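You operate a simulated robot arm through the tools that you are given. There is no shell and no other tool. Be economical: measure what you need, move in short steps, check, and stop when the job is done.

The job below is to be done with a simulated robot arm. You get a single attempt, and the scene is never put back.

JOB
Raise the drum, reset the trip and oil the puffs.
Fine: raise and reset first; 2 pushes of the green lever while it runs, at least 2 more turns, then stop it.

Only the result counts: the job must be done as asked and must still hold three seconds after the hand-in. Knocking over, shifting, dropping, spilling or breaking anything else fails it.

ROBOT AND FRAMES
A 6-joint arm with a fingered hand, fixed in place. Base frame: the origin is at the foot of the arm, x ahead of it, y to its left, z up. Readings come in mm, degrees, newtons and seconds.
With the tool pointing down near the work surface it reaches from about 100 to 720 mm from the base axis. Its first joint turns from -166.0 to 166.0 degrees. Payload 4 kg.
The tool frame sits at the grasp point between the pads (the TCP): z along the fingers, y along the line on which they close. The tips reach 26 mm beyond it. Largest opening 132 mm; the body of the gripper starts 73 mm behind the TCP. The gripper is a hand of 5 fingers: y runs from the thumb to the fingers, the wrist lies at [0, 0, -239] in the tool frame, and closing takes about 1.5 s.
Orientation is told as [roll, pitch, yaw] about the base's x, y, z axes, in that order, counted from this pose: with the fingers straight down and closing along the base's y, the tool's x points along the base's -x, its y along +y and its z along -z.

CONTROLS
- The arm moves only by the tool step_arm. Its argument "commands" is a list of rows, each a list of 3 entries, a list of its own where there are three numbers: the shift along the base's x, y, z in mm, then the turn, a rotation vector about the base's x, y, z in degrees, then the finger opening in mm, from 0 to 132. In form: [[[x, y, z], [wx, wy, wz], grip], ...]. A call has 1 to 10 rows; each row is the pose to reach, as a shift and turn from the pose commanded when the call began. Rows are played at 5 a second. More than 50 mm and 8.6 degrees between two rows, or a gripper value outside its range, and nothing of the call is played. Where a pose cannot be reached the arm comes as near as it can. A force on the tool above 40 N (or 10 N above the force at the start of the call, whichever is more), or a blocked arm, ends the call early, and 0.2 s more pass. Each finger travels about 45 mm/s and halts on what it meets, pressing with about 29 N; the grip force reading is that of the motor and also rises with nothing between the fingers. The clock runs only during rows and for 0.2 s after the last one: add rows that repeat a pose to give the fingers time. The reply holds the time, the measured pose of the TCP, the force on the tool along the base axes, the opening and the grip force, in the units named above and with some noise, with the torque about the TCP (base axes, N m) and any sound that the robot's microphone picked up.
- Cameras (640 x 400 px; columns grow to the right, rows downward): "scene" is fixed at [51.1, -498.6, 1641.9]; the picture's right is [0.62, -0.78, 0.00], its down [-0.47, -0.37, -0.81] and it looks along [0.63, 0.50, -0.59] (base axes); focal length 364 px, centre (320, 200). "wrist" rides on the gripper at [85, 2, -97] in the tool frame; the picture's right is [-0.02, 1.00, 0.00], its down [-0.75, -0.02, -0.66] and it looks along [-0.66, -0.01, 0.75] (tool axes); focal length 270 px, centre (320, 200).
- grab_frame(camera): a new picture of that camera. It takes no simulated time.
- grasp_type(shape): the hand has 5 fingers and takes this shape, open, in about a second: jaw (thumb against the fingers, like two jaws); tri (thumb and two fingers); tip (a fingertip pinch); poke (one finger out to press); point (the index stretched); flat (the hand flat); cup (the hand cupped); fist (a fist). The gripper value then closes the fingers along that shape, each until it touches; the sizes above hold for jaw. It gives what a move gives, with no picture.
- probe_pixels(camera, pixels): for up to 12 pixels [column, row] of the newest picture of that camera ("zoom" is the newest enlarged one), the place [x, y, z] in the base frame of the surface seen there, good to about 2 mm. It takes no simulated time.
- close_up(camera, box): a new picture of the part [left, top, right, bottom] of that camera's present view, enlarged. It takes no simulated time.
- sign_off(): hands the job in; it is judged then, once.

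Keep the steps short. Do not move on a guess: measure, check each grasp and each placing, and mend mistakes. In all there are 80 turns and 38 pictures (those below and enlarged ones count). Leave the gripper open and the arm clear of the work at the hand-in unless told otherwise, and finish with a single line.

The tools are called after "Emit:" as a command line: name --argument value ..., lists and objects as JSON in quotes. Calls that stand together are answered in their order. step_arm: Moves the arm, as the interface text tells. Its arguments: {"type":"object","properties":{"commands":{"type":"array"}},"required":["commands"]} The other tools are called the same way: grasp_type (shape) gives the hand a shape; grab_frame (camera) takes a picture; probe_pixels (camera, pixels) gives the place of the surface under pixels of a picture; close_up (camera, box) takes an enlarged picture of a part of a camera's view; sign_off () hands the job in.

At the start:

```text
time_s: 0.0
ee_pos: [376.4, -48.5, 1352.5]
tool_rot: [0.1, -0.1, 0.1]
ft_force: [0.6, -0.4, -0.2]
ft_torque: [0.01, -0.01, -0.02]
opening: 132.0
gripper_force: 0.0
shape: jaw
```

scene: 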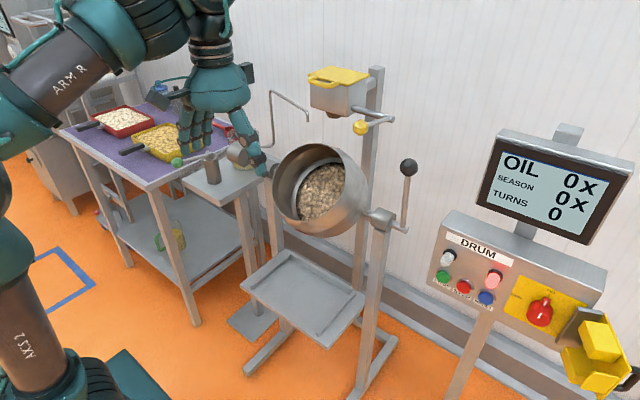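
wrist: 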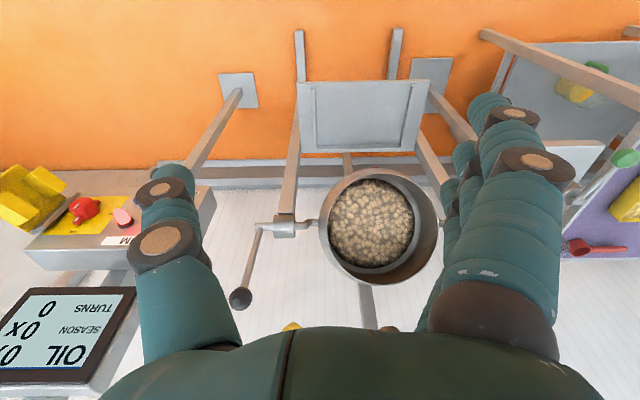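

I see a tilting drum with a lever (black knob), a panel with buttons, a display, and a small dispenser with a yellow knob. I'll enlarge the panel and the drum area.

Emit:
close_up --camera "scene" --box '[420, 200, 640, 400]'

Emit:
close_up --camera "scene" --box '[220, 50, 440, 250]'

Emit:
close_up --camera "scene" --box '[60, 80, 300, 280]'

```text
2.00 times, centred on (530, 300) of scene
```

zoom: 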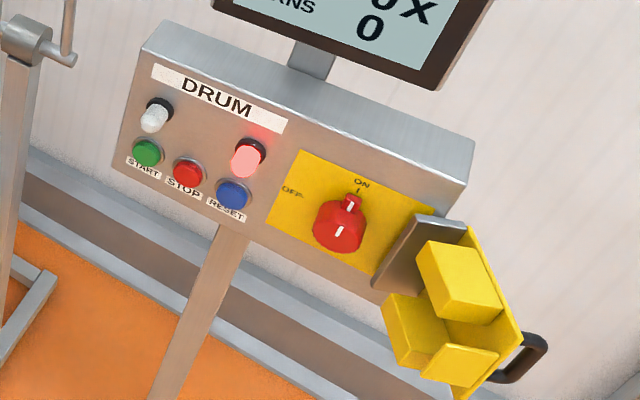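

```text
2.00 times, centred on (330, 150) of scene
```

zoom: 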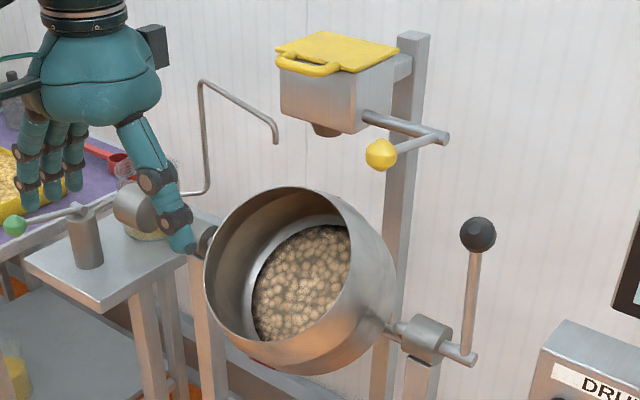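

```text
2.00 times, centred on (180, 180) of scene
```

zoom: 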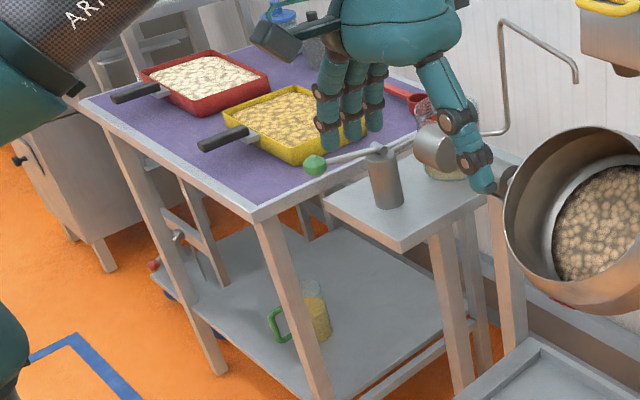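

I'll measure the panel, lever and pump positions in the scene picture.

Emit:
probe_pixels --camera "scene" --pixels '[[443, 276], [463, 287], [486, 298], [494, 279], [448, 257], [408, 166], [403, 200], [401, 227], [380, 215], [176, 161], [193, 157], [211, 152]]'

Emit:
probe_pixels --camera "scene" --pixels '[[275, 190], [360, 175], [310, 235], [320, 195], [300, 160], [432, 255], [510, 300], [455, 215], [360, 127], [214, 176], [300, 290], [268, 92]]'

Emit:
grab_frame --camera "scene"

```text
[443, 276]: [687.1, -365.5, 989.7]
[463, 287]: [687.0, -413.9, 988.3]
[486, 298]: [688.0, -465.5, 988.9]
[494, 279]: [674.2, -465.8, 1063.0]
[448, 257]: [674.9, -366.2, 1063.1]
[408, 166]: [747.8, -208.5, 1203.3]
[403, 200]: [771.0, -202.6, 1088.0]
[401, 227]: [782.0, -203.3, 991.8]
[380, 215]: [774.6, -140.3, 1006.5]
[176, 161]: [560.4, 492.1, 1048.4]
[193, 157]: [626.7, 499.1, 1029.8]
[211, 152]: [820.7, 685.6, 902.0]
```

```text
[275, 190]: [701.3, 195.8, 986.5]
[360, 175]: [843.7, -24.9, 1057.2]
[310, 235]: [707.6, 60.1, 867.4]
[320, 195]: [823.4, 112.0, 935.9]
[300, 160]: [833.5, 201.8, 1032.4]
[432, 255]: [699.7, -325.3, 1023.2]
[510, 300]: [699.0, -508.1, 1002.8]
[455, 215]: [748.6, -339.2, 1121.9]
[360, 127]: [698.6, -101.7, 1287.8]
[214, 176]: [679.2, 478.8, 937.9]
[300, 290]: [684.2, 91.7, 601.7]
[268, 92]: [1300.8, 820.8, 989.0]
```

```text
32 pictures are left
```

scene: 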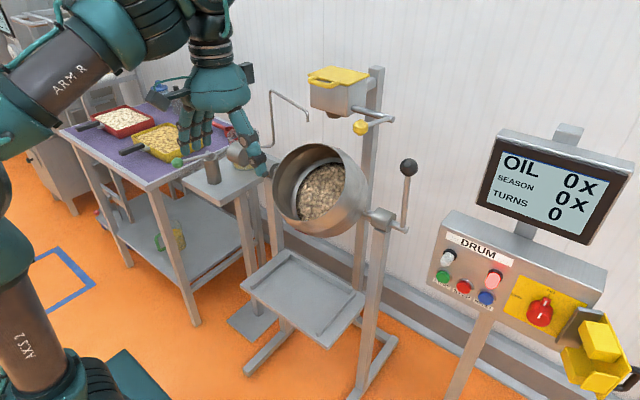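

Next, the drum rim, the lever and the panel face, to get the drum's tilt.

Emit:
probe_pixels --camera "scene" --pixels '[[310, 146], [290, 155], [277, 175], [278, 210], [298, 229], [341, 160], [346, 185], [335, 215], [362, 190], [325, 236], [350, 235], [409, 161]]'

Emit:
probe_pixels --camera "scene" --pixels '[[440, 240], [436, 268], [475, 300], [520, 270], [505, 318], [387, 214], [370, 213], [405, 185], [375, 240], [408, 175], [396, 228], [560, 330]]'

Emit:
grasp_type --shape "poke"

Emit:
grab_frame --camera "wrist"

```text
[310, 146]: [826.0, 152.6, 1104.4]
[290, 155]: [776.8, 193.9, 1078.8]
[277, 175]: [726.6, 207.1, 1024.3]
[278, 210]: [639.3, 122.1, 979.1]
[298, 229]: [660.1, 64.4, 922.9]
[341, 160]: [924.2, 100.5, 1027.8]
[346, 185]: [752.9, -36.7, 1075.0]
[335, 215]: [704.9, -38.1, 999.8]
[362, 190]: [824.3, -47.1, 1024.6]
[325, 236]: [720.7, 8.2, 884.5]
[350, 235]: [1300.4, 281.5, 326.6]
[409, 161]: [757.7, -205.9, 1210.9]
```

```text
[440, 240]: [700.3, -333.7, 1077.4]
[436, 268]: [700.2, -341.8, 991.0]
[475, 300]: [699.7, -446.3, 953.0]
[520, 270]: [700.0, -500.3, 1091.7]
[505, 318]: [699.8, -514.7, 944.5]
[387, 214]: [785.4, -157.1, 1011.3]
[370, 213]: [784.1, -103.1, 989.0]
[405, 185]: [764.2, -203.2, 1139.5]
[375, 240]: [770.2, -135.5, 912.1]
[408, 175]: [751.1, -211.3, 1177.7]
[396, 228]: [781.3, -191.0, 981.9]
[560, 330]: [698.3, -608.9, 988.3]
```

```text
time_s: 0.9
ee_pos: [375.9, -48.8, 1352.7]
tool_rot: [0.0, -0.1, 0.1]
ft_force: [-0.2, 1.0, 0.3]
ft_torque: [-0.02, 0.05, 0.01]
opening: 0.2
gripper_force: 0.0
shape: poke
```

```text
31 pictures are left
```

wrist: 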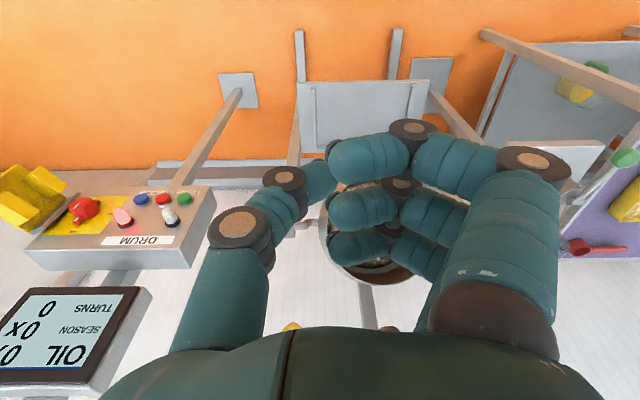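

The drum mouth leans about 35° from upright towards the arm, so raising it should mean pushing the black lever away (+x). I need to see the hand's poke shape.

Emit:
close_up --camera "scene" --box '[140, 30, 300, 190]'

```text
2.50 times, centred on (220, 110) of scene
```

zoom: 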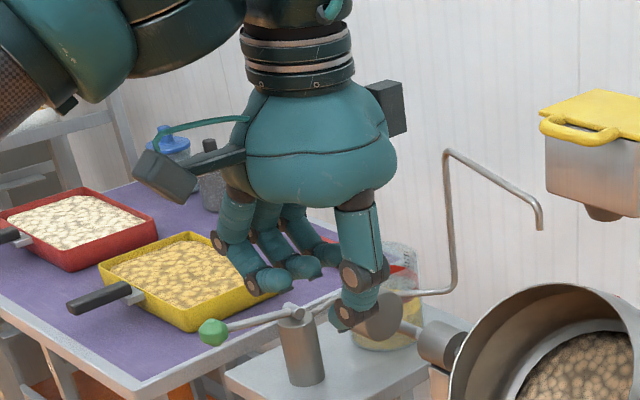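

Poke leaves all the fingers curled; I'll try "point" and compare.

Emit:
grasp_type --shape "point"

Emit:
close_up --camera "scene" --box '[140, 30, 300, 190]'

Emit:
grab_frame --camera "wrist"

```text
time_s: 1.8
ee_pos: [375.7, -47.7, 1352.5]
tool_rot: [0.1, -0.1, 0.2]
ft_force: [-0.5, -1.0, -0.4]
ft_torque: [0.04, 0.01, 0.02]
opening: 126.2
gripper_force: 0.0
shape: point
```

```text
2.50 times, centred on (220, 110) of scene
```

zoom: 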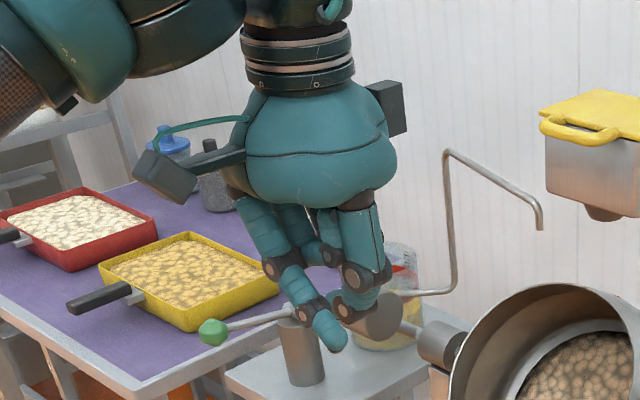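

```text
28 pictures are left
```

wrist: 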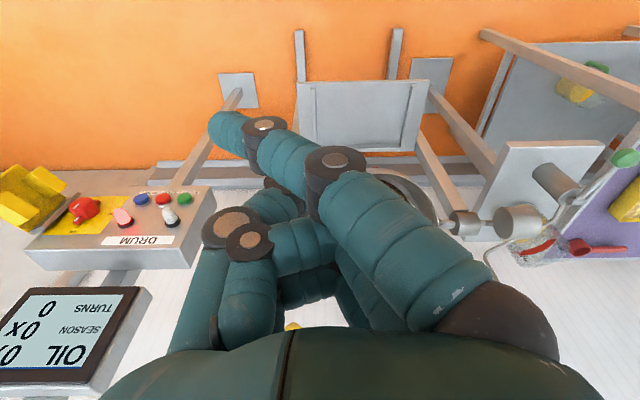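

The index finger now sticks out. I'll measure its tip (wrist pixel (220,130), zoom pixel (333,345)) and joints.

Emit:
probe_pixels --camera "wrist" --pixels '[[214, 128], [225, 130], [245, 138], [264, 124], [290, 150], [335, 160], [235, 222], [250, 240], [222, 148]]'

Emit:
probe_pixels --camera "zoom" --pixels '[[333, 345], [325, 330], [312, 312], [285, 275], [350, 315], [365, 295], [342, 340]]'

```text
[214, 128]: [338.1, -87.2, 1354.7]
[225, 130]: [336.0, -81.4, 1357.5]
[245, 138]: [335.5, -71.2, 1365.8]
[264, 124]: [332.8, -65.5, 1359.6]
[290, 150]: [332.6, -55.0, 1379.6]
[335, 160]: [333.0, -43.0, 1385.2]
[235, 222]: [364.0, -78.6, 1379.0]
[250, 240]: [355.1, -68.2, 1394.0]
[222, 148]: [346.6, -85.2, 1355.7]
```

```text
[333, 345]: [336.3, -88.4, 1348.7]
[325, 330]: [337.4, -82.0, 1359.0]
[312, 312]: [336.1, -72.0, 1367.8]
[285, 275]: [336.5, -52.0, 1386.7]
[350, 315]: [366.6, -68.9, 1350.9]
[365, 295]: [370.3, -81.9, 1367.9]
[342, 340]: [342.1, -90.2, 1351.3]
```

The point shape is skewed (tip about 31, -40, +4 mm off in the tool frame). I'll try the fingertip pinch, closed, for a centred pressing tip.

Emit:
grasp_type --shape "tip"

Emit:
step_arm --commands '[[[0, 0, 0], [0, 0, 0], 0], [[0, 0, 0], [0, 0, 0], 0], [[0, 0, 0], [0, 0, 0], 0], [[0, 0, 0], [0, 0, 0], 0], [[0, 0, 0], [0, 0, 0], 0], [[0, 0, 0], [0, 0, 0], 0], [[0, 0, 0], [0, 0, 0], 0], [[0, 0, 0], [0, 0, 0], 0], [[0, 0, 0], [0, 0, 0], 0]]'

Emit:
grab_frame --camera "wrist"

Emit:
close_up --camera "scene" --box '[140, 30, 300, 190]'

```text
time_s: 2.7
ee_pos: [374.7, -47.5, 1352.3]
tool_rot: [0.1, -0.1, 0.1]
ft_force: [-1.1, -0.3, -0.3]
ft_torque: [0.01, -0.01, -0.01]
opening: 131.9
gripper_force: 0.0
shape: tip
```

```text
time_s: 4.7
ee_pos: [376.5, -48.3, 1353.2]
tool_rot: [0.1, -0.1, 0.1]
ft_force: [1.1, -0.3, 0.1]
ft_torque: [0.01, 0.01, 0.05]
opening: 0.1
gripper_force: 29.2
shape: tip
```

```text
27 pictures are left
```

wrist: 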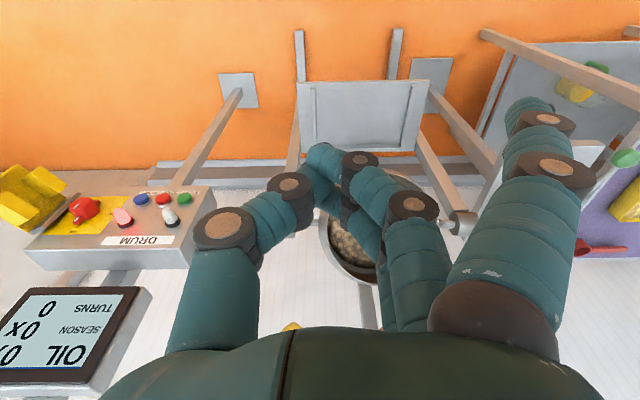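

```text
2.50 times, centred on (220, 110) of scene
```

zoom: 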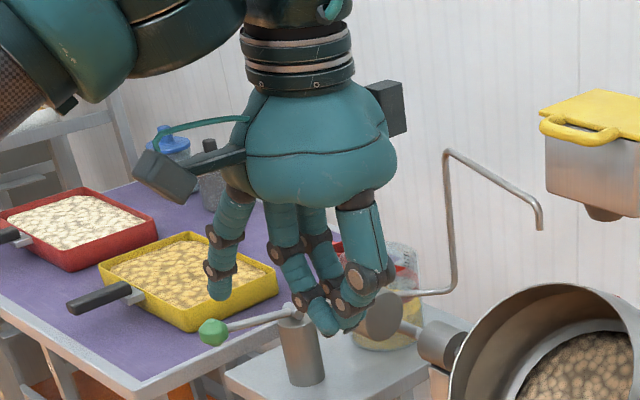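

I'll measure the tips in this pinch shape.

Emit:
probe_pixels --camera "zoom" --pixels '[[219, 296], [220, 280], [222, 260], [227, 235], [332, 332], [325, 318], [345, 326], [312, 300]]'

Emit:
probe_pixels --camera "wrist" --pixels '[[515, 105], [530, 103], [545, 120], [312, 155], [325, 150], [340, 160], [310, 178], [545, 165], [325, 200]]'

```text
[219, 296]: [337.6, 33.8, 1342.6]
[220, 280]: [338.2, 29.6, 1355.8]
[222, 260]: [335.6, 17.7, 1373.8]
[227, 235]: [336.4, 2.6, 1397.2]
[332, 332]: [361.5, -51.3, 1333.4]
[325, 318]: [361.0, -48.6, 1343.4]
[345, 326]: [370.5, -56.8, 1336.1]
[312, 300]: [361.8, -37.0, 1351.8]
```

```text
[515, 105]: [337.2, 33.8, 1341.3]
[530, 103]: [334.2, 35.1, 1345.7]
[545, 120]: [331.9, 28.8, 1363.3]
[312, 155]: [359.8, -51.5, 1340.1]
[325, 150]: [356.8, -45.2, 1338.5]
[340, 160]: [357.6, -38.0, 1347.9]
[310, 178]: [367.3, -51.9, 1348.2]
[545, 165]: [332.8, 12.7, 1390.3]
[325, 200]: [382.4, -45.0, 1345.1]
```

The pinch tip sits about 22 mm ahead of the TCP, with the index off to the side at +83 mm, 10 mm further back. I'll turn the hand to point forward (+x) in front of the lever, keeping well clear, with the pinch partly open to straddle the lever shaft.

Emit:
step_arm --commands '[[[15, -16, -20], [0, -8.5, 0], 60], [[30, -32, -40], [0, -17, 0], 60], [[45, -48, -60], [0, -25.5, 0], 60], [[60, -64, -80], [0, -34, 0], 60], [[75, -80, -100], [0, -42.5, 0], 60], [[90, -96, -120], [0, -51, 0], 60], [[105, -112, -140], [0, -59.5, 0], 60], [[120, -128, -160], [0, -68, 0], 60], [[135, -144, -180], [0, -76.5, 0], 60], [[150, -157, -200], [0, -85, 0], 60]]'

```text
time_s: 6.9
ee_pos: [611.6, -156.3, 1459.9]
tool_rot: [1.6, -54.7, -9.1]
ft_force: [-2.1, 0.4, 2.1]
ft_torque: [-0.02, 0.0, -0.04]
opening: 59.7
gripper_force: 0.1
shape: tip
out of reach, approached as far as the arm can: row 2, 3, 4, 5, 6, 7, 8, 9, 10
```

The arm fell short of that pose. I'll look at how it stands.

Emit:
grab_frame --camera "scene"

```text
25 pictures are left
```

scene: 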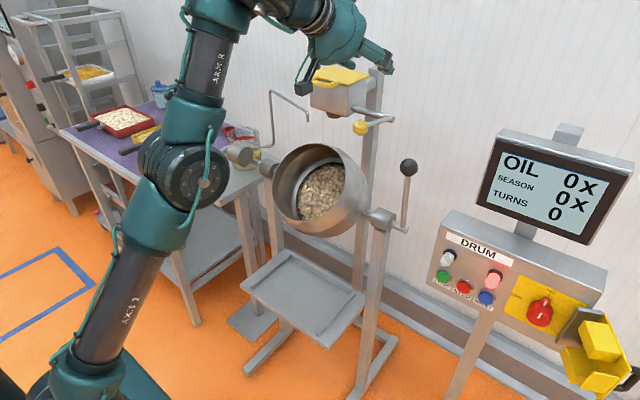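

The arm is bent up and over, clear of everything. I'll issue a null row to learn whether the reference pose is the actual or the unreachable one.

Emit:
step_arm --commands '[[[0, 0, 0], [0, 0, 0], 60], [[0, 0, 0], [0, 0, 0], 60]]'

```text
time_s: 7.5
ee_pos: [613.5, -157.1, 1458.5]
tool_rot: [1.6, -54.5, -9.2]
ft_force: [0.0, -0.8, 0.4]
ft_torque: [0.01, -0.01, 0.0]
opening: 59.6
gripper_force: 0.0
shape: tip
```

Now lower straight down in small steps, keeping orientation, to see if it follows.

Emit:
step_arm --commands '[[[-8, 0, -20], [0, 0, 0], 60], [[-16, 0, -40], [0, 0, 0], 60], [[-24, 0, -60], [0, 0, 0], 60], [[-32, 0, -80], [0, 0, 0], 60]]'

```text
time_s: 8.5
ee_pos: [613.7, -157.2, 1458.1]
tool_rot: [1.6, -54.6, -9.1]
ft_force: [0.4, 0.3, 0.9]
ft_torque: [-0.01, -0.02, 0.01]
opening: 59.4
gripper_force: 0.0
shape: tip
out of reach, approached as far as the arm can: row 1, 2, 3, 4
```

I'll probe the arm's joints to understand its reach.

Emit:
probe_pixels --camera "scene" --pixels '[[200, 180], [180, 130], [110, 290], [80, 375], [160, 225], [205, 85], [240, 20], [290, 15], [320, 15], [345, 35], [385, 60], [120, 390]]'

```text
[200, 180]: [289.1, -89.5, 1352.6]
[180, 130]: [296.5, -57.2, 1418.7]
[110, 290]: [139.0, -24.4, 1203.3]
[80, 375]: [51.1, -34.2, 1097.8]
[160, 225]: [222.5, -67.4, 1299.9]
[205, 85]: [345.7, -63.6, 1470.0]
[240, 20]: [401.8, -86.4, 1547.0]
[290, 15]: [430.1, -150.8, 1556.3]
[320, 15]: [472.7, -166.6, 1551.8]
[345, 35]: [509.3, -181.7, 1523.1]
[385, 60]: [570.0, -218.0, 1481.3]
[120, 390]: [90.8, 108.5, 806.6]
```

Let me test a small move back up and outward to see which reference applies.

Emit:
step_arm --commands '[[[0, 0, 15], [0, 0, 0], 60], [[0, 0, 30], [0, 0, 0], 60], [[0, 0, 30], [0, 4, 0], 60], [[0, 0, 30], [0, 8, 0], 60]]'

```text
time_s: 9.5
ee_pos: [617.4, -153.3, 1484.5]
tool_rot: [-0.2, -46.5, -7.5]
ft_force: [-0.7, -0.2, 0.1]
ft_torque: [0.02, 0.02, 0.0]
opening: 59.7
gripper_force: 0.0
shape: tip
```

The reference is the actual pose; the arm simply got stretched straight. I'll return toward the start pose and then approach tool-down further out before tilting.

Emit:
step_arm --commands '[[[-15, 10, 0], [0, 6, 1], 60], [[-35, 20, -5], [0, 12, 2], 60], [[-60, 30, -15], [0, 18, 3], 60], [[-85, 40, -30], [0, 24, 4], 60], [[-110, 50, -45], [0, 30, 5], 60], [[-135, 60, -60], [0, 36, 6], 60], [[-160, 70, -75], [0, 42, 7], 60], [[-185, 80, -90], [0, 46, 7], 60], [[-205, 90, -110], [0, 46, 7], 60], [[-220, 105, -130], [0, 46, 7], 60]]'

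Emit:
grab_frame --camera "scene"

```text
time_s: 11.7
ee_pos: [399.1, -49.9, 1354.0]
tool_rot: [-3.0, -0.5, 0.9]
ft_force: [0.6, -0.4, -0.3]
ft_torque: [-0.02, 0.01, 0.0]
opening: 59.9
gripper_force: 0.0
shape: tip
out of reach, approached as far as the arm can: row 2, 3, 7, 8
```

```text
24 pictures are left
```

scene: 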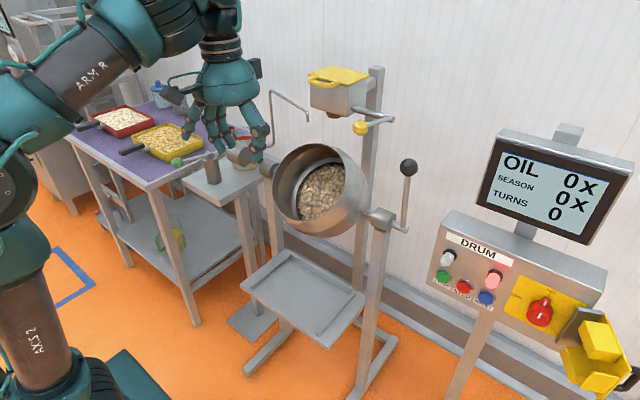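

The arm is back in its good posture. I'll go tool-down outward and lower, to about (500, -200, 1240), still clear of the drum.

Emit:
step_arm --commands '[[[10, -20, -15], [0, 0, 0], 60], [[20, -40, -30], [0, 0, 0], 60], [[35, -60, -45], [0, 0, 0], 60], [[50, -80, -60], [0, 0, 0], 60], [[65, -100, -75], [0, 0, 0], 60], [[80, -120, -90], [0, 0, 0], 60], [[100, -150, -115], [0, 0, 0], 60]]'

Emit:
step_arm --commands '[[[0, 0, 0], [0, -5, 0], 60], [[0, 0, 0], [0, -10, 0], 60], [[0, 0, 0], [0, -15, 0], 60], [[0, 0, 0], [0, -20, 0], 60]]'

```text
time_s: 13.3
ee_pos: [502.4, -199.9, 1238.4]
tool_rot: [-3.1, -0.7, 1.0]
ft_force: [-0.4, 0.6, 0.2]
ft_torque: [-0.01, 0.0, 0.02]
opening: 59.4
gripper_force: 0.1
shape: tip
```

```text
time_s: 14.3
ee_pos: [522.6, -214.8, 1292.9]
tool_rot: [-3.0, -20.2, 1.0]
ft_force: [-0.4, 0.0, 0.1]
ft_torque: [0.03, -0.01, -0.01]
opening: 60.1
gripper_force: 0.1
shape: tip
out of reach, approached as far as the arm can: row 2, 3, 4
```

The hand keeps orientation but can't come nearer; I'll probe the arm links in the last scene picture to understand the limit.

Emit:
probe_pixels --camera "scene" --pixels '[[10, 195], [10, 260], [35, 340], [60, 380], [20, 110], [90, 75], [130, 45], [165, 25], [220, 25], [220, 50], [110, 375], [225, 80]]'

Emit:
grab_frame --camera "scene"

```text
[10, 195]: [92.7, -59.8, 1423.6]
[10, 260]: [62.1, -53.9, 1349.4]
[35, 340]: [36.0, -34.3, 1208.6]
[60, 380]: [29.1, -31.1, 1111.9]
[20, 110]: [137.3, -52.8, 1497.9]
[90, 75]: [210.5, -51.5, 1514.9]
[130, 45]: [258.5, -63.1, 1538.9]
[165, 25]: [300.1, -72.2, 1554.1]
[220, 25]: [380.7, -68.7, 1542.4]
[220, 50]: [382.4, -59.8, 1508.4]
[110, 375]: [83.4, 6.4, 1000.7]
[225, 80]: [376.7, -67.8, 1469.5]
```

```text
23 pictures are left
```

scene: 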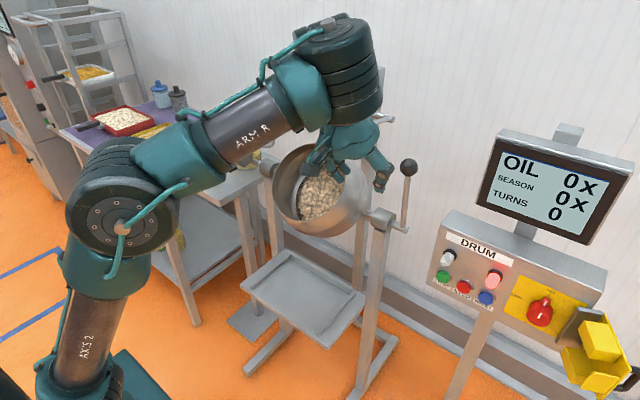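

The limit appears to be the wrist: the angle between forearm and hand can't open past about 95°. So I'll use the "point" index, which leans 45° to the thumb side: yaw the hand 85–90° so the index points forward, with the hand tilted about 40°.

Emit:
grasp_type --shape "point"

Emit:
step_arm --commands '[[[0, 0, 0], [-2.9, 0, 8], 126], [[0, 0, 0], [-5.8, 0, 16], 126], [[0, 0, 0], [-8.7, 0, 24], 126], [[0, 0, 0], [-11.6, 0, 32], 126], [[0, 0, 0], [-14.5, 0, 40], 126], [[0, 0, 0], [-17.4, 0, 48], 126], [[0, 0, 0], [-20.3, 0, 56], 126], [[0, 0, 0], [-23.2, 0, 64], 126], [[0, 0, 0], [-26.1, 0, 72], 126], [[0, 0, 0], [-29, 0, 80], 126]]'

```text
time_s: 15.2
ee_pos: [522.1, -215.0, 1292.8]
tool_rot: [-3.1, -20.0, 1.0]
ft_force: [0.6, -0.8, -0.6]
ft_torque: [0.0, 0.04, 0.01]
opening: 0.0
gripper_force: 0.1
shape: point
```

```text
time_s: 17.4
ee_pos: [521.2, -215.5, 1296.0]
tool_rot: [-22.7, -2.2, 86.8]
ft_force: [-1.2, -0.2, -0.1]
ft_torque: [-0.01, 0.0, 0.0]
opening: 0.0
gripper_force: 0.1
shape: point
out of reach, approached as far as the arm can: row 1, 2, 3, 4, 5, 6, 7, 8, 9
```

Orientation follows. Now forward-down with extra tilt toward a pre-contact point in front of the lever shaft.

Emit:
step_arm --commands '[[[15, 4, -20], [0, -2, 0], 126], [[30, 8, -40], [0, -4, 0], 126], [[45, 12, -60], [0, -6, 0], 126], [[60, 16, -80], [0, -8, 0], 126], [[75, 20, -100], [0, -10, 0], 126], [[90, 24, -120], [0, -12, 0], 126], [[105, 28, -140], [0, -14, 0], 126], [[120, 32, -160], [0, -16, 0], 126], [[135, 36, -180], [0, -18, 0], 126], [[150, 40, -200], [0, -18, 0], 126]]'

Emit:
grab_frame --camera "scene"

```text
time_s: 19.1
ee_pos: [746.2, -216.0, 1216.2]
tool_rot: [-38.4, -2.5, 87.0]
ft_force: [-0.4, -1.0, -0.1]
ft_torque: [0.0, -0.05, 0.0]
opening: 0.3
gripper_force: 0.1
shape: point
out of reach, approached as far as the arm can: row 1, 2, 3, 4, 5, 6, 7, 8
stopped in row 8: the force on the tool passed its limit at 88 N (the readings are from after the stop); the commanded pose is now the measured one
```

```text
22 pictures are left
```

scene: 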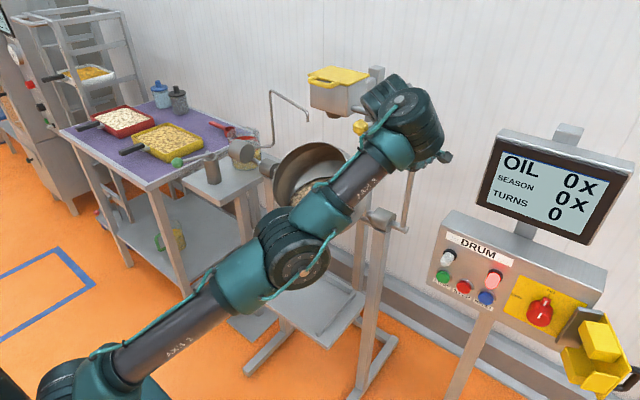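

It swung out to (746,-216,1216) and met something, probably the lever knob. Check with the wrist camera and a scene close-up.

Emit:
grab_frame --camera "wrist"

Emit:
close_up --camera "scene" --box '[260, 50, 460, 250]'

```text
21 pictures are left
```

wrist: 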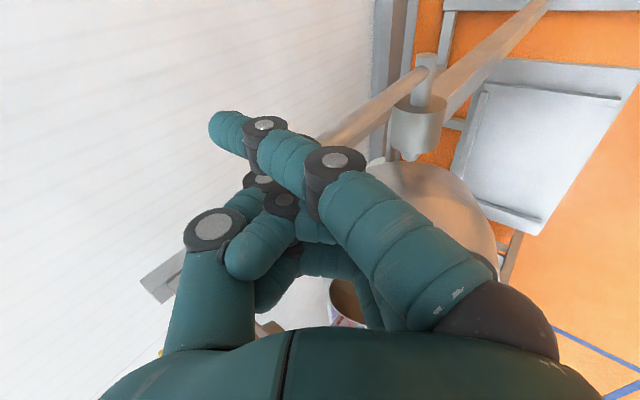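

```text
2.00 times, centred on (360, 150) of scene
```

zoom: 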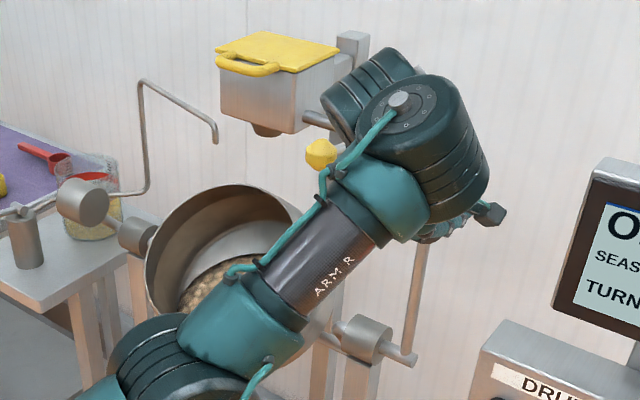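

Measure where the lever and drum rim stand now (zoom shaft (418,280), rim points).

Emit:
probe_pixels --camera "zoom" --pixels '[[420, 255], [415, 290], [410, 325], [362, 335], [147, 255], [160, 215], [225, 187], [290, 205], [153, 300], [490, 212], [430, 232], [360, 75]]'

Emit:
probe_pixels --camera "wrist" --pixels '[[370, 115], [425, 65], [345, 132], [215, 125], [430, 175], [415, 120], [160, 275], [345, 300], [355, 322]]'

```text
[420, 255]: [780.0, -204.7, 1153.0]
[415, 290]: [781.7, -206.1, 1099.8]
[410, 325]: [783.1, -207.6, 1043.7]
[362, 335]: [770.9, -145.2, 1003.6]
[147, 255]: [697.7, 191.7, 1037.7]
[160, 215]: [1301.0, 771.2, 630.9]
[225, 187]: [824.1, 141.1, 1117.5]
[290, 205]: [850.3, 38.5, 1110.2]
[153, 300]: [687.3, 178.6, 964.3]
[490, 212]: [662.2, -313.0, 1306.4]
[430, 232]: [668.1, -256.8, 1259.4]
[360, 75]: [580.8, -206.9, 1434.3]
```

```text
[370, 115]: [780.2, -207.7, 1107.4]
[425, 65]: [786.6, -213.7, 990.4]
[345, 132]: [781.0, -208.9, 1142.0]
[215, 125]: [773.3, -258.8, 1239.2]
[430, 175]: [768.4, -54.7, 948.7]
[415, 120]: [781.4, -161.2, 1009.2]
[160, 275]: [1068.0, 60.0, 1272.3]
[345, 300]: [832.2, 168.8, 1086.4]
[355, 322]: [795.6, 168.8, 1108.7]
```

The lever went from about 10° to about 1° lean and the drum rose with it: pushing +x is right. I'll push on gently in 4 mm steps and watch the force.

Emit:
step_arm --commands '[[[4, 0, 0], [0, 0, 0], 0], [[8, 0, 0], [0, 0, 0], 0], [[12, 0, 0], [0, 0, 0], 0], [[16, 0, 0], [0, 0, 0], 0], [[20, 0, 0], [0, 0, 0], 0]]'

```text
time_s: 20.3
ee_pos: [765.2, -217.9, 1214.0]
tool_rot: [-38.3, -2.4, 86.9]
ft_force: [-0.9, 0.0, 1.5]
ft_torque: [-0.01, 0.0, -0.02]
opening: 0.0
gripper_force: 0.1
shape: point
```

No force yet; continue another 24 mm in 4 mm steps.

Emit:
step_arm --commands '[[[4, 0, 0], [0, 0, 0], 0], [[8, 0, 0], [0, 0, 0], 0], [[12, 0, 0], [0, 0, 0], 0], [[16, 0, 0], [0, 0, 0], 0], [[20, 0, 0], [0, 0, 0], 0], [[24, 0, 0], [0, 0, 0], 0]]'

Emit:
close_up --camera "scene" --box '[260, 50, 460, 250]'

```text
time_s: 21.7
ee_pos: [789.9, -214.8, 1215.1]
tool_rot: [-38.4, -2.5, 87.0]
ft_force: [-0.6, -1.3, 0.5]
ft_torque: [0.0, -0.01, 0.03]
opening: 0.0
gripper_force: 0.2
shape: point
```

```text
2.00 times, centred on (360, 150) of scene
```

zoom: 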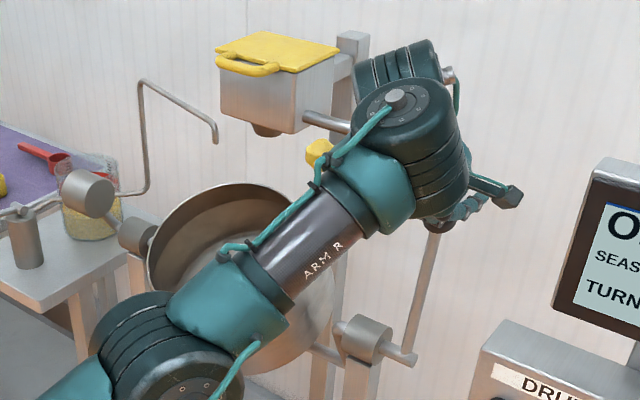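

The lever is following. Probe its lean and the rim.

Emit:
probe_pixels --camera "zoom" --pixels '[[433, 245], [422, 290], [412, 335], [149, 255], [235, 185], [290, 205], [180, 295], [175, 210]]'

```text
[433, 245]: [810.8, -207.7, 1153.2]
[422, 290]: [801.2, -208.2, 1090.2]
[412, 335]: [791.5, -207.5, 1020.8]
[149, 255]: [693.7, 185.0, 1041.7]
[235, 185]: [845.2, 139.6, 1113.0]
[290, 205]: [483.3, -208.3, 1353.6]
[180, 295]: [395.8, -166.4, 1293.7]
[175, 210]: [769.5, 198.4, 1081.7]
```

Lean is now +8°. Continue pushing, dropping slightly with the arc.

Emit:
step_arm --commands '[[[5, 0, -1], [0, 0, 0], 0], [[10, 0, -2], [0, 0, 0], 0], [[15, 0, -4], [0, 0, 0], 0], [[20, 0, -6], [0, 0, 0], 0], [[25, 0, -8], [0, 0, 0], 0], [[30, 0, -10], [0, 0, 0], 0], [[35, 0, -12], [0, 0, 0], 0]]'

```text
time_s: 23.3
ee_pos: [818.3, -220.2, 1199.7]
tool_rot: [-38.3, -2.6, 86.9]
ft_force: [-9.5, -8.8, 9.9]
ft_torque: [0.02, 0.02, -0.05]
opening: 0.0
gripper_force: 0.1
shape: point
out of reach, approached as far as the arm can: row 7
```

Force is building (≈16 N) and reach is near its end. Check lever and drum.

Emit:
close_up --camera "scene" --box '[260, 50, 460, 250]'

Emit:
grab_frame --camera "wrist"

Emit:
probe_pixels --camera "zoom" --pixels '[[441, 245], [428, 290], [413, 335], [149, 255], [235, 182], [175, 210], [440, 260], [420, 320]]'

```text
2.00 times, centred on (360, 150) of scene
```

zoom: 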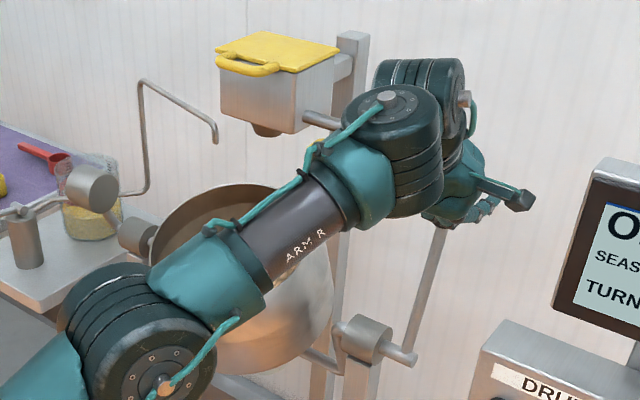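

```text
17 pictures are left
```

wrist: 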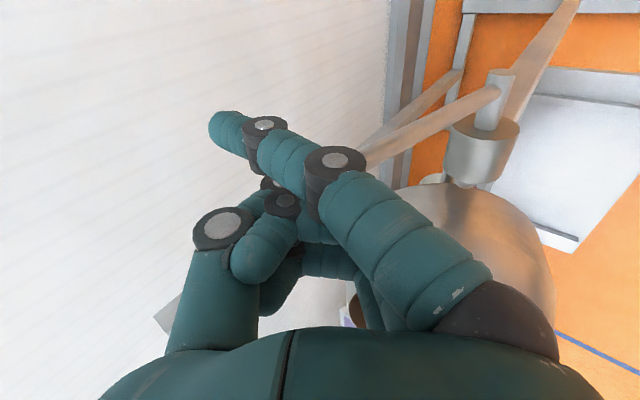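

```text
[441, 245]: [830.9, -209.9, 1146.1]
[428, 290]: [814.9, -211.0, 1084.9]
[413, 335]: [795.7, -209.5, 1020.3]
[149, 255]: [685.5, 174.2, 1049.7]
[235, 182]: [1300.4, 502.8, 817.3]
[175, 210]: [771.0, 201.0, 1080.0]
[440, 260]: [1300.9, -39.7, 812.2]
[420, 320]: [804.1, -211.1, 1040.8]
```

Lean +16°; the arm is nearly straight here. I'll back off to see whether the drum holds and check the display and the season lever.

Emit:
step_arm --commands '[[[-20, 0, 5], [0, 0, 0], 0], [[-45, 0, 10], [0, 0, 0], 0], [[-75, 0, 10], [0, 0, 0], 0], [[-110, 0, 10], [0, 0, 0], 0], [[-145, -10, 10], [0, 0, 0], 0], [[-180, -30, 10], [0, 0, 0], 0]]'

Emit:
grab_frame --camera "scene"

```text
time_s: 24.7
ee_pos: [657.0, -259.0, 1244.6]
tool_rot: [-37.5, -4.2, 87.3]
ft_force: [-0.6, 1.0, -0.6]
ft_torque: [0.02, -0.02, -0.02]
opening: 0.0
gripper_force: 0.1
shape: point
out of reach, approached as far as the arm can: row 3, 4, 5, 6
```

```text
16 pictures are left
```

scene: 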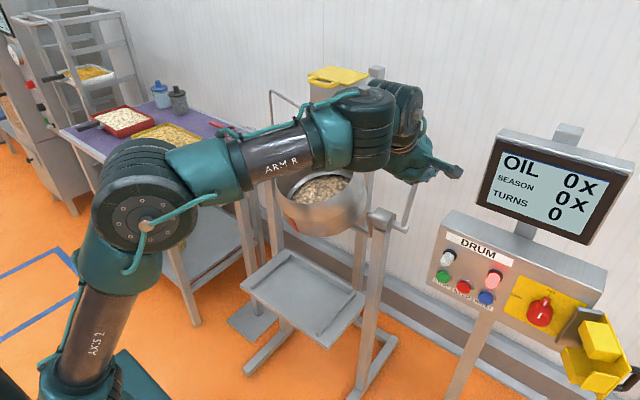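

Season still 0x. Probe the lever and drum now released.

Emit:
probe_pixels --camera "scene" --pixels '[[411, 185], [408, 200], [402, 225], [277, 190], [290, 204], [310, 208], [335, 204], [360, 190], [282, 178], [290, 195], [330, 200], [352, 185]]'

Emit:
close_up --camera "scene" --box '[250, 130, 430, 250]'

```text
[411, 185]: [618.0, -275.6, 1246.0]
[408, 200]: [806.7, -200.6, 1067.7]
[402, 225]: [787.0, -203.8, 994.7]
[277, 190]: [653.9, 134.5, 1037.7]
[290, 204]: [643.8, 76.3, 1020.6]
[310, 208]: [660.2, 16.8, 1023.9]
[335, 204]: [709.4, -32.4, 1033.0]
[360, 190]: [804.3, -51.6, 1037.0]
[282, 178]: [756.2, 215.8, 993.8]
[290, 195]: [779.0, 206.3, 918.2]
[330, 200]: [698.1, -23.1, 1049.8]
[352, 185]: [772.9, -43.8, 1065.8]
```

```text
3.33 times, centred on (340, 190) of scene
```

zoom: 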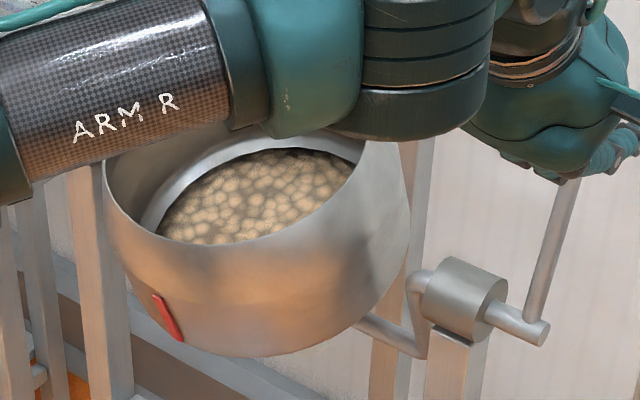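

The lever holds at about 15°. I'll measure arm links to understand the wrist limit before pushing lower on the shaft.

Emit:
probe_pixels --camera "scene" --pixels '[[145, 225], [90, 340], [245, 165], [310, 145], [375, 95], [415, 115], [415, 160], [440, 168], [60, 375], [350, 165]]'

```text
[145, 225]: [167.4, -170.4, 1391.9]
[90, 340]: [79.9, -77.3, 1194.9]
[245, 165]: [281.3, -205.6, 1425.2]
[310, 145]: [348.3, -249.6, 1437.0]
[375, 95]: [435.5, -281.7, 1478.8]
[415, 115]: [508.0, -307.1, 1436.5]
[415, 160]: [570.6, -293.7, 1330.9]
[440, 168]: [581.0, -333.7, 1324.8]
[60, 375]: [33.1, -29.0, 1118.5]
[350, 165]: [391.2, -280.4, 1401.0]
```

The lever holds where left. I want to know whether it's at its end stop, so I'll re-approach lower on the shaft (z≈1140), where the arm has reach to spare, and push again gently.

Emit:
step_arm --commands '[[[30, 15, 0], [0, 0, 0], 0], [[60, 30, -8], [0, 0, 0], 0], [[86, 43, -20], [0, 0, 0], 0], [[100, 43, -38], [0, 0, 0], 0], [[112, 43, -56], [0, 0, 0], 0], [[122, 43, -74], [0, 0, 0], 0], [[130, 43, -90], [0, 0, 0], 0], [[136, 43, -104], [0, 0, 0], 0]]'

```text
time_s: 26.5
ee_pos: [808.8, -227.3, 1162.3]
tool_rot: [-37.8, -3.6, 86.7]
ft_force: [-19.5, -24.4, 7.6]
ft_torque: [0.48, -0.51, -0.38]
opening: 0.0
gripper_force: 0.2
shape: point
out of reach, approached as far as the arm can: row 1, 3, 4, 5, 6, 7, 8
```

Contact with about 30 N sideways and back. Look before doing more.

Emit:
close_up --camera "scene" --box '[260, 80, 460, 280]'

Emit:
probe_pixels --camera "zoom" --pixels '[[440, 220], [428, 235], [415, 275], [405, 290], [150, 195], [165, 250]]'

```text
2.00 times, centred on (360, 180) of scene
```

zoom: 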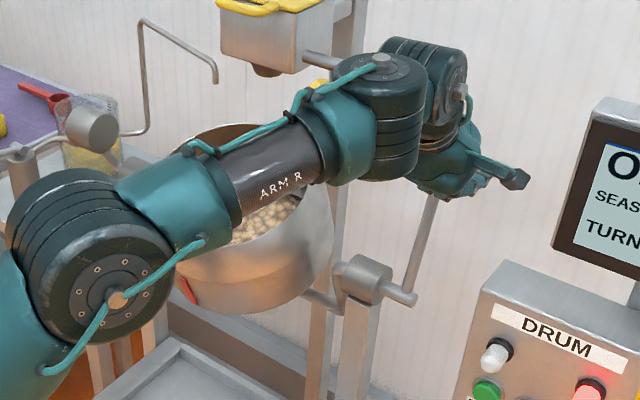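

```text
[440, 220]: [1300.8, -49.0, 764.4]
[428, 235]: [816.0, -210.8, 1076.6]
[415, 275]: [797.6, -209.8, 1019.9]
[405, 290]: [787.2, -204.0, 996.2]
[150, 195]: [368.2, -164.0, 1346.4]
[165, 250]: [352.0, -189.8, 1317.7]
```

The lever now stands at about 18° and takes 30 N without moving on: this looks like the end stop. Before heading to the panel I'll locate the monitor and panel edges to avoid them.

Emit:
step_arm --commands '[[[-12, -8, 8], [0, 0, 0], 0], [[-30, -20, 20], [0, 0, 0], 0], [[-55, -30, 40], [0, 0, 0], 0], [[-80, -35, 60], [0, 0, 0], 0]]'

Emit:
probe_pixels --camera "scene" --pixels '[[500, 135], [630, 172], [478, 202], [590, 242], [450, 212], [437, 228], [600, 272], [432, 268], [610, 320], [520, 225], [560, 320], [587, 325]]'

```text
time_s: 27.5
ee_pos: [731.0, -259.6, 1221.2]
tool_rot: [-38.1, -2.8, 87.0]
ft_force: [-0.3, -0.1, -0.3]
ft_torque: [-0.01, -0.02, 0.01]
opening: 0.0
gripper_force: 0.0
shape: point
out of reach, approached as far as the arm can: row 1, 2
```

```text
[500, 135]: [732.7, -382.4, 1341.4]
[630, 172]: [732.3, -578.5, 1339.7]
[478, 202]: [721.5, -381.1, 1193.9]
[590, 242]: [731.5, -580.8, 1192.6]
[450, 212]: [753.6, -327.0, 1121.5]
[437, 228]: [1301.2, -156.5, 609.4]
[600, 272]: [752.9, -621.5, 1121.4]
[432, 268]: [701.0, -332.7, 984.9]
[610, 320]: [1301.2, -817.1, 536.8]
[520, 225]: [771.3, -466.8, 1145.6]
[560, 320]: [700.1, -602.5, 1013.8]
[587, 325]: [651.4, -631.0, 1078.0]
```

Panel face is x=700, z up to 1121; monitor bottom z=1193 at x≥720. I'll move sideways toward the panel, reducing tilt, in short calls.

Emit:
step_arm --commands '[[[-25, -10, -5], [0, 4, 0], 0], [[-50, -30, -15], [0, 8, 0], 0], [[-75, -60, -35], [0, 12, 0], 0], [[-95, -90, -55], [0, 15, 0], 0]]'

```text
time_s: 28.5
ee_pos: [639.8, -348.3, 1167.6]
tool_rot: [-23.3, -1.8, 86.6]
ft_force: [-0.5, 0.5, -0.3]
ft_torque: [0.0, 0.0, 0.03]
opening: 0.0
gripper_force: 0.1
shape: point
```

Good. Continue down and sideways in front of the RESET button.

Emit:
step_arm --commands '[[[-10, -25, -30], [0, 0, 0], 0], [[-20, -50, -60], [0, 0, 0], 0], [[-25, -75, -90], [0, 0, 0], 0], [[-30, -100, -120], [0, 0, 0], 0]]'

```text
time_s: 29.5
ee_pos: [629.3, -477.2, 1070.7]
tool_rot: [-23.0, -2.2, 86.7]
ft_force: [-0.2, 0.6, 0.2]
ft_torque: [0.0, 0.01, -0.02]
opening: 0.0
gripper_force: 0.1
shape: point
out of reach, approached as far as the arm can: row 1, 2, 3, 4
```

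It still deviates outward with this tilt. Test with less tilt: bring the hand nearly vertical and draw back.

Emit:
step_arm --commands '[[[-15, 10, 0], [0, 6, 0], 0], [[-30, 20, 0], [0, 12, 0], 0], [[-45, 30, 0], [0, 18, 0], 0], [[-60, 40, 0], [0, 23, 0], 0]]'

Emit:
step_arm --commands '[[[0, 0, -25], [0, 0, 0], 0], [[0, 0, -50], [0, 0, 0], 0], [[0, 0, -75], [0, 0, 0], 0]]'

```text
time_s: 30.5
ee_pos: [565.7, -434.7, 1068.8]
tool_rot: [-0.4, 0.1, 86.0]
ft_force: [0.1, 0.2, 0.1]
ft_torque: [-0.01, 0.02, -0.01]
opening: 0.1
gripper_force: 0.1
shape: point
out of reach, approached as far as the arm can: row 3
```

```text
time_s: 31.3
ee_pos: [567.2, -432.7, 995.9]
tool_rot: [-0.3, -0.1, 86.0]
ft_force: [-0.4, 0.1, -0.7]
ft_torque: [0.0, 0.0, -0.01]
opening: 0.0
gripper_force: 0.1
shape: point
```

Tool-down works here. New plan for the buttons: a closed jaw, yawed back to 0, where the foremost finger's side leads the palm; slight tilt. First raise a little, yaw back and close the jaw.

Emit:
grasp_type --shape "jaw"

Emit:
step_arm --commands '[[[-5, 0, 10], [0, 0, -8.6], 0], [[-10, 0, 20], [0, 0, -17.2], 0], [[-15, 0, 30], [0, 0, -25.8], 0], [[-20, 0, 40], [0, 0, -34.4], 0], [[-20, 0, 40], [0, 0, -43], 0], [[-20, 0, 40], [0, 0, -51.6], 0], [[-20, 0, 40], [0, 0, -60.2], 0], [[-20, 0, 40], [0, 0, -68.8], 0], [[-20, 0, 40], [0, 0, -77.4], 0], [[-20, 0, 40], [0, 0, -86], 0]]'

Emit:
close_up --camera "scene" --box '[400, 150, 600, 350]'

```text
time_s: 32.2
ee_pos: [567.7, -433.2, 996.7]
tool_rot: [-0.4, -0.1, 86.1]
ft_force: [1.1, -0.2, -0.7]
ft_torque: [0.05, 0.01, -0.03]
opening: 131.9
gripper_force: 0.1
shape: jaw
```

```text
time_s: 34.4
ee_pos: [548.7, -432.6, 1033.4]
tool_rot: [-0.5, -0.1, -0.1]
ft_force: [0.0, 0.1, -0.5]
ft_torque: [0.01, 0.02, -0.03]
opening: 0.0
gripper_force: 28.6
shape: jaw
```

```text
2.00 times, centred on (500, 250) of scene
```

zoom: 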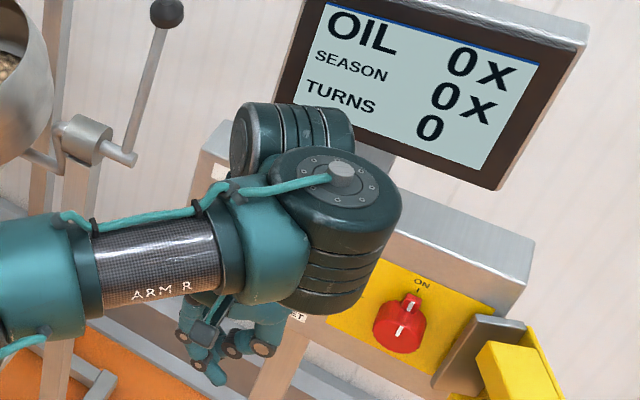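

Probe the wrist's foremost parts relative to the monitor, and view from the wrist camera.

Emit:
probe_pixels --camera "zoom" --pixels '[[240, 140], [290, 108], [345, 115], [345, 175], [395, 190], [385, 260], [335, 300], [218, 375], [265, 345], [165, 15], [110, 150]]'

Emit:
grab_frame --camera "wrist"

```text
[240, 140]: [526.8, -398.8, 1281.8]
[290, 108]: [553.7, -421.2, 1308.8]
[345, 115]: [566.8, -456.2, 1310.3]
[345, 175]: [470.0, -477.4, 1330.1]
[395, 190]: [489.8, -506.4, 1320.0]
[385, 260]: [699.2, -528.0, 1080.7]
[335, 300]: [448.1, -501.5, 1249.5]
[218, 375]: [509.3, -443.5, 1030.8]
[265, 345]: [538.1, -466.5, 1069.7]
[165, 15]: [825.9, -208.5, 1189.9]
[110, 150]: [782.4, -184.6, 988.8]
```

```text
12 pictures are left
```

wrist: 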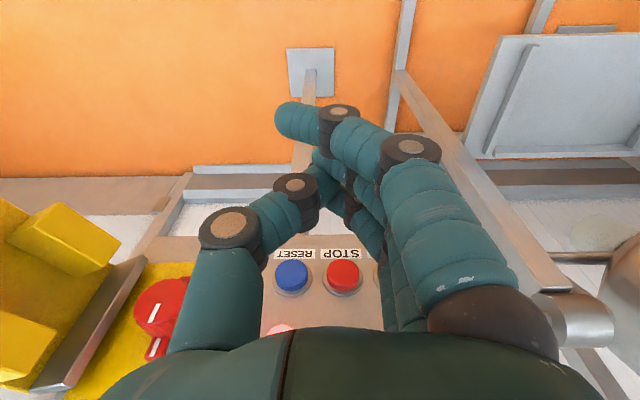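

RESET (291,275) and STOP (342,275) are visible between the fingers. Probe finger points.

Emit:
probe_pixels --camera "wrist" --pixels '[[282, 120], [295, 112], [320, 155], [350, 205], [365, 232], [378, 260], [330, 195], [290, 215], [291, 275], [342, 275], [390, 315], [282, 330]]'

```text
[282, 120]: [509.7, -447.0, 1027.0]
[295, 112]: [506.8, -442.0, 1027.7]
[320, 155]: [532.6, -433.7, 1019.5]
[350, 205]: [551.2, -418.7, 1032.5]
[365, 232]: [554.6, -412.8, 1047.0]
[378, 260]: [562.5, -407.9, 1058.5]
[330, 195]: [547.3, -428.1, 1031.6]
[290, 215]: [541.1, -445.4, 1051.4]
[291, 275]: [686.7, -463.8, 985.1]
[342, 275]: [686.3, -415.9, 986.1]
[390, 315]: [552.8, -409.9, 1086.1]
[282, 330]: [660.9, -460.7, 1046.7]
```

Lamps stick out to x≈661. I'll approach RESET with 15° tilt: first to TCP ≈ (610, -459, 1003).

Emit:
step_arm --commands '[[[15, -7, -8], [0, -4, 0], 0], [[30, -14, -16], [0, -8, 0], 0], [[45, -20, -24], [0, -12, 0], 0], [[61, -27, -30], [0, -15, 0], 0]]'

Emit:
grab_frame --camera "wrist"

```text
time_s: 35.4
ee_pos: [611.9, -463.0, 1006.8]
tool_rot: [-0.3, -15.0, 0.1]
ft_force: [0.1, -0.1, -0.4]
ft_torque: [0.01, -0.01, 0.01]
opening: 0.0
gripper_force: 29.2
shape: jaw
out of reach, approached as far as the arm can: row 3, 4
```

```text
11 pictures are left
```

wrist: 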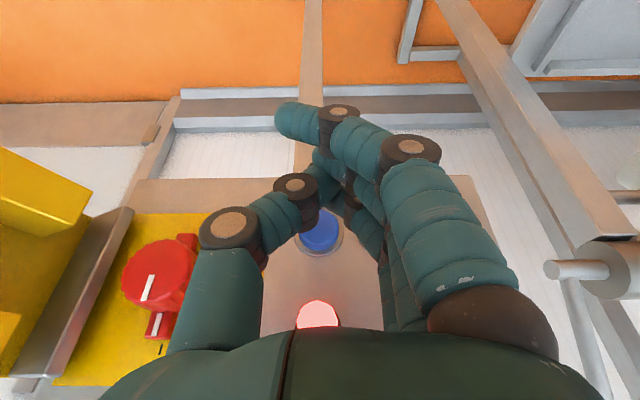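

The lamp sits between thumb and fingers, tips aligned with RESET. Advance +x slowly.

Emit:
step_arm --commands '[[[8, -1, -3], [0, 0, 0], 0], [[16, -2, -5], [0, 0, 0], 0], [[22, -2, -7], [0, 0, 0], 0], [[26, -2, -8], [0, 0, 0], 0], [[30, -2, -8], [0, 0, 0], 0], [[34, -2, -8], [0, 0, 0], 0]]'

```text
time_s: 36.8
ee_pos: [646.9, -465.5, 997.5]
tool_rot: [-0.4, -15.1, 0.0]
ft_force: [-2.0, -0.1, 0.5]
ft_torque: [0.02, 0.01, -0.01]
opening: 0.1
gripper_force: 29.5
shape: jaw
heard: click
```

A click was heard at x=647. Back off 25 mm and check the lamp.

Emit:
step_arm --commands '[[[-10, 0, 1], [0, 0, 0], 0], [[-20, 0, 3], [0, 0, 0], 0], [[-25, 0, 4], [0, 0, 0], 0]]'

Emit:
grab_frame --camera "wrist"

```text
time_s: 37.6
ee_pos: [621.5, -466.1, 1002.7]
tool_rot: [-0.4, -15.1, 0.2]
ft_force: [0.4, -0.4, -0.3]
ft_torque: [0.0, 0.0, 0.0]
opening: 0.0
gripper_force: 29.3
shape: jaw
```

```text
10 pictures are left
```

wrist: 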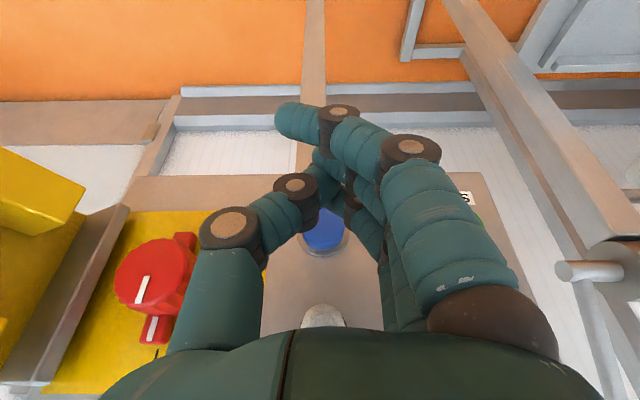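

The red lamp is off: the trip is reset. Now back off and move sideways to in front of START (y≈-366), reducing tilt to 9°.

Emit:
step_arm --commands '[[[-12, 0, 4], [0, 2, 0], 0], [[-22, 10, 8], [0, 4, 0], 0], [[-22, 40, 8], [0, 6, 0], 0], [[-22, 70, 6], [0, 6, 0], 0], [[-22, 100, 4], [0, 6, 0], 0]]'

```text
time_s: 38.9
ee_pos: [623.5, -394.5, 1022.5]
tool_rot: [-0.6, -8.3, -0.3]
ft_force: [-15.0, -8.1, -0.3]
ft_torque: [0.19, -0.37, 0.0]
opening: 0.0
gripper_force: 29.3
shape: jaw
out of reach, approached as far as the arm can: row 3, 4, 5
stopped in row 5: the force on the tool passed its limit at 45 N (the readings are from after the stop); the commanded pose is now the measured one
```

It drifted outward and touched the lamp edge. Straighten the hand to vertical and draw back.

Emit:
step_arm --commands '[[[-8, -4, 0], [0, 2, 0], 0], [[-20, -6, 0], [0, 5, 0], 0], [[-35, -6, 0], [0, 8, 0], 0], [[-50, -4, 0], [0, 8, 0], 0]]'

```text
time_s: 39.9
ee_pos: [574.5, -395.6, 1022.6]
tool_rot: [-0.4, -0.3, -0.2]
ft_force: [-1.2, -0.1, -0.8]
ft_torque: [-0.03, -0.02, 0.02]
opening: 0.0
gripper_force: 28.7
shape: jaw
```

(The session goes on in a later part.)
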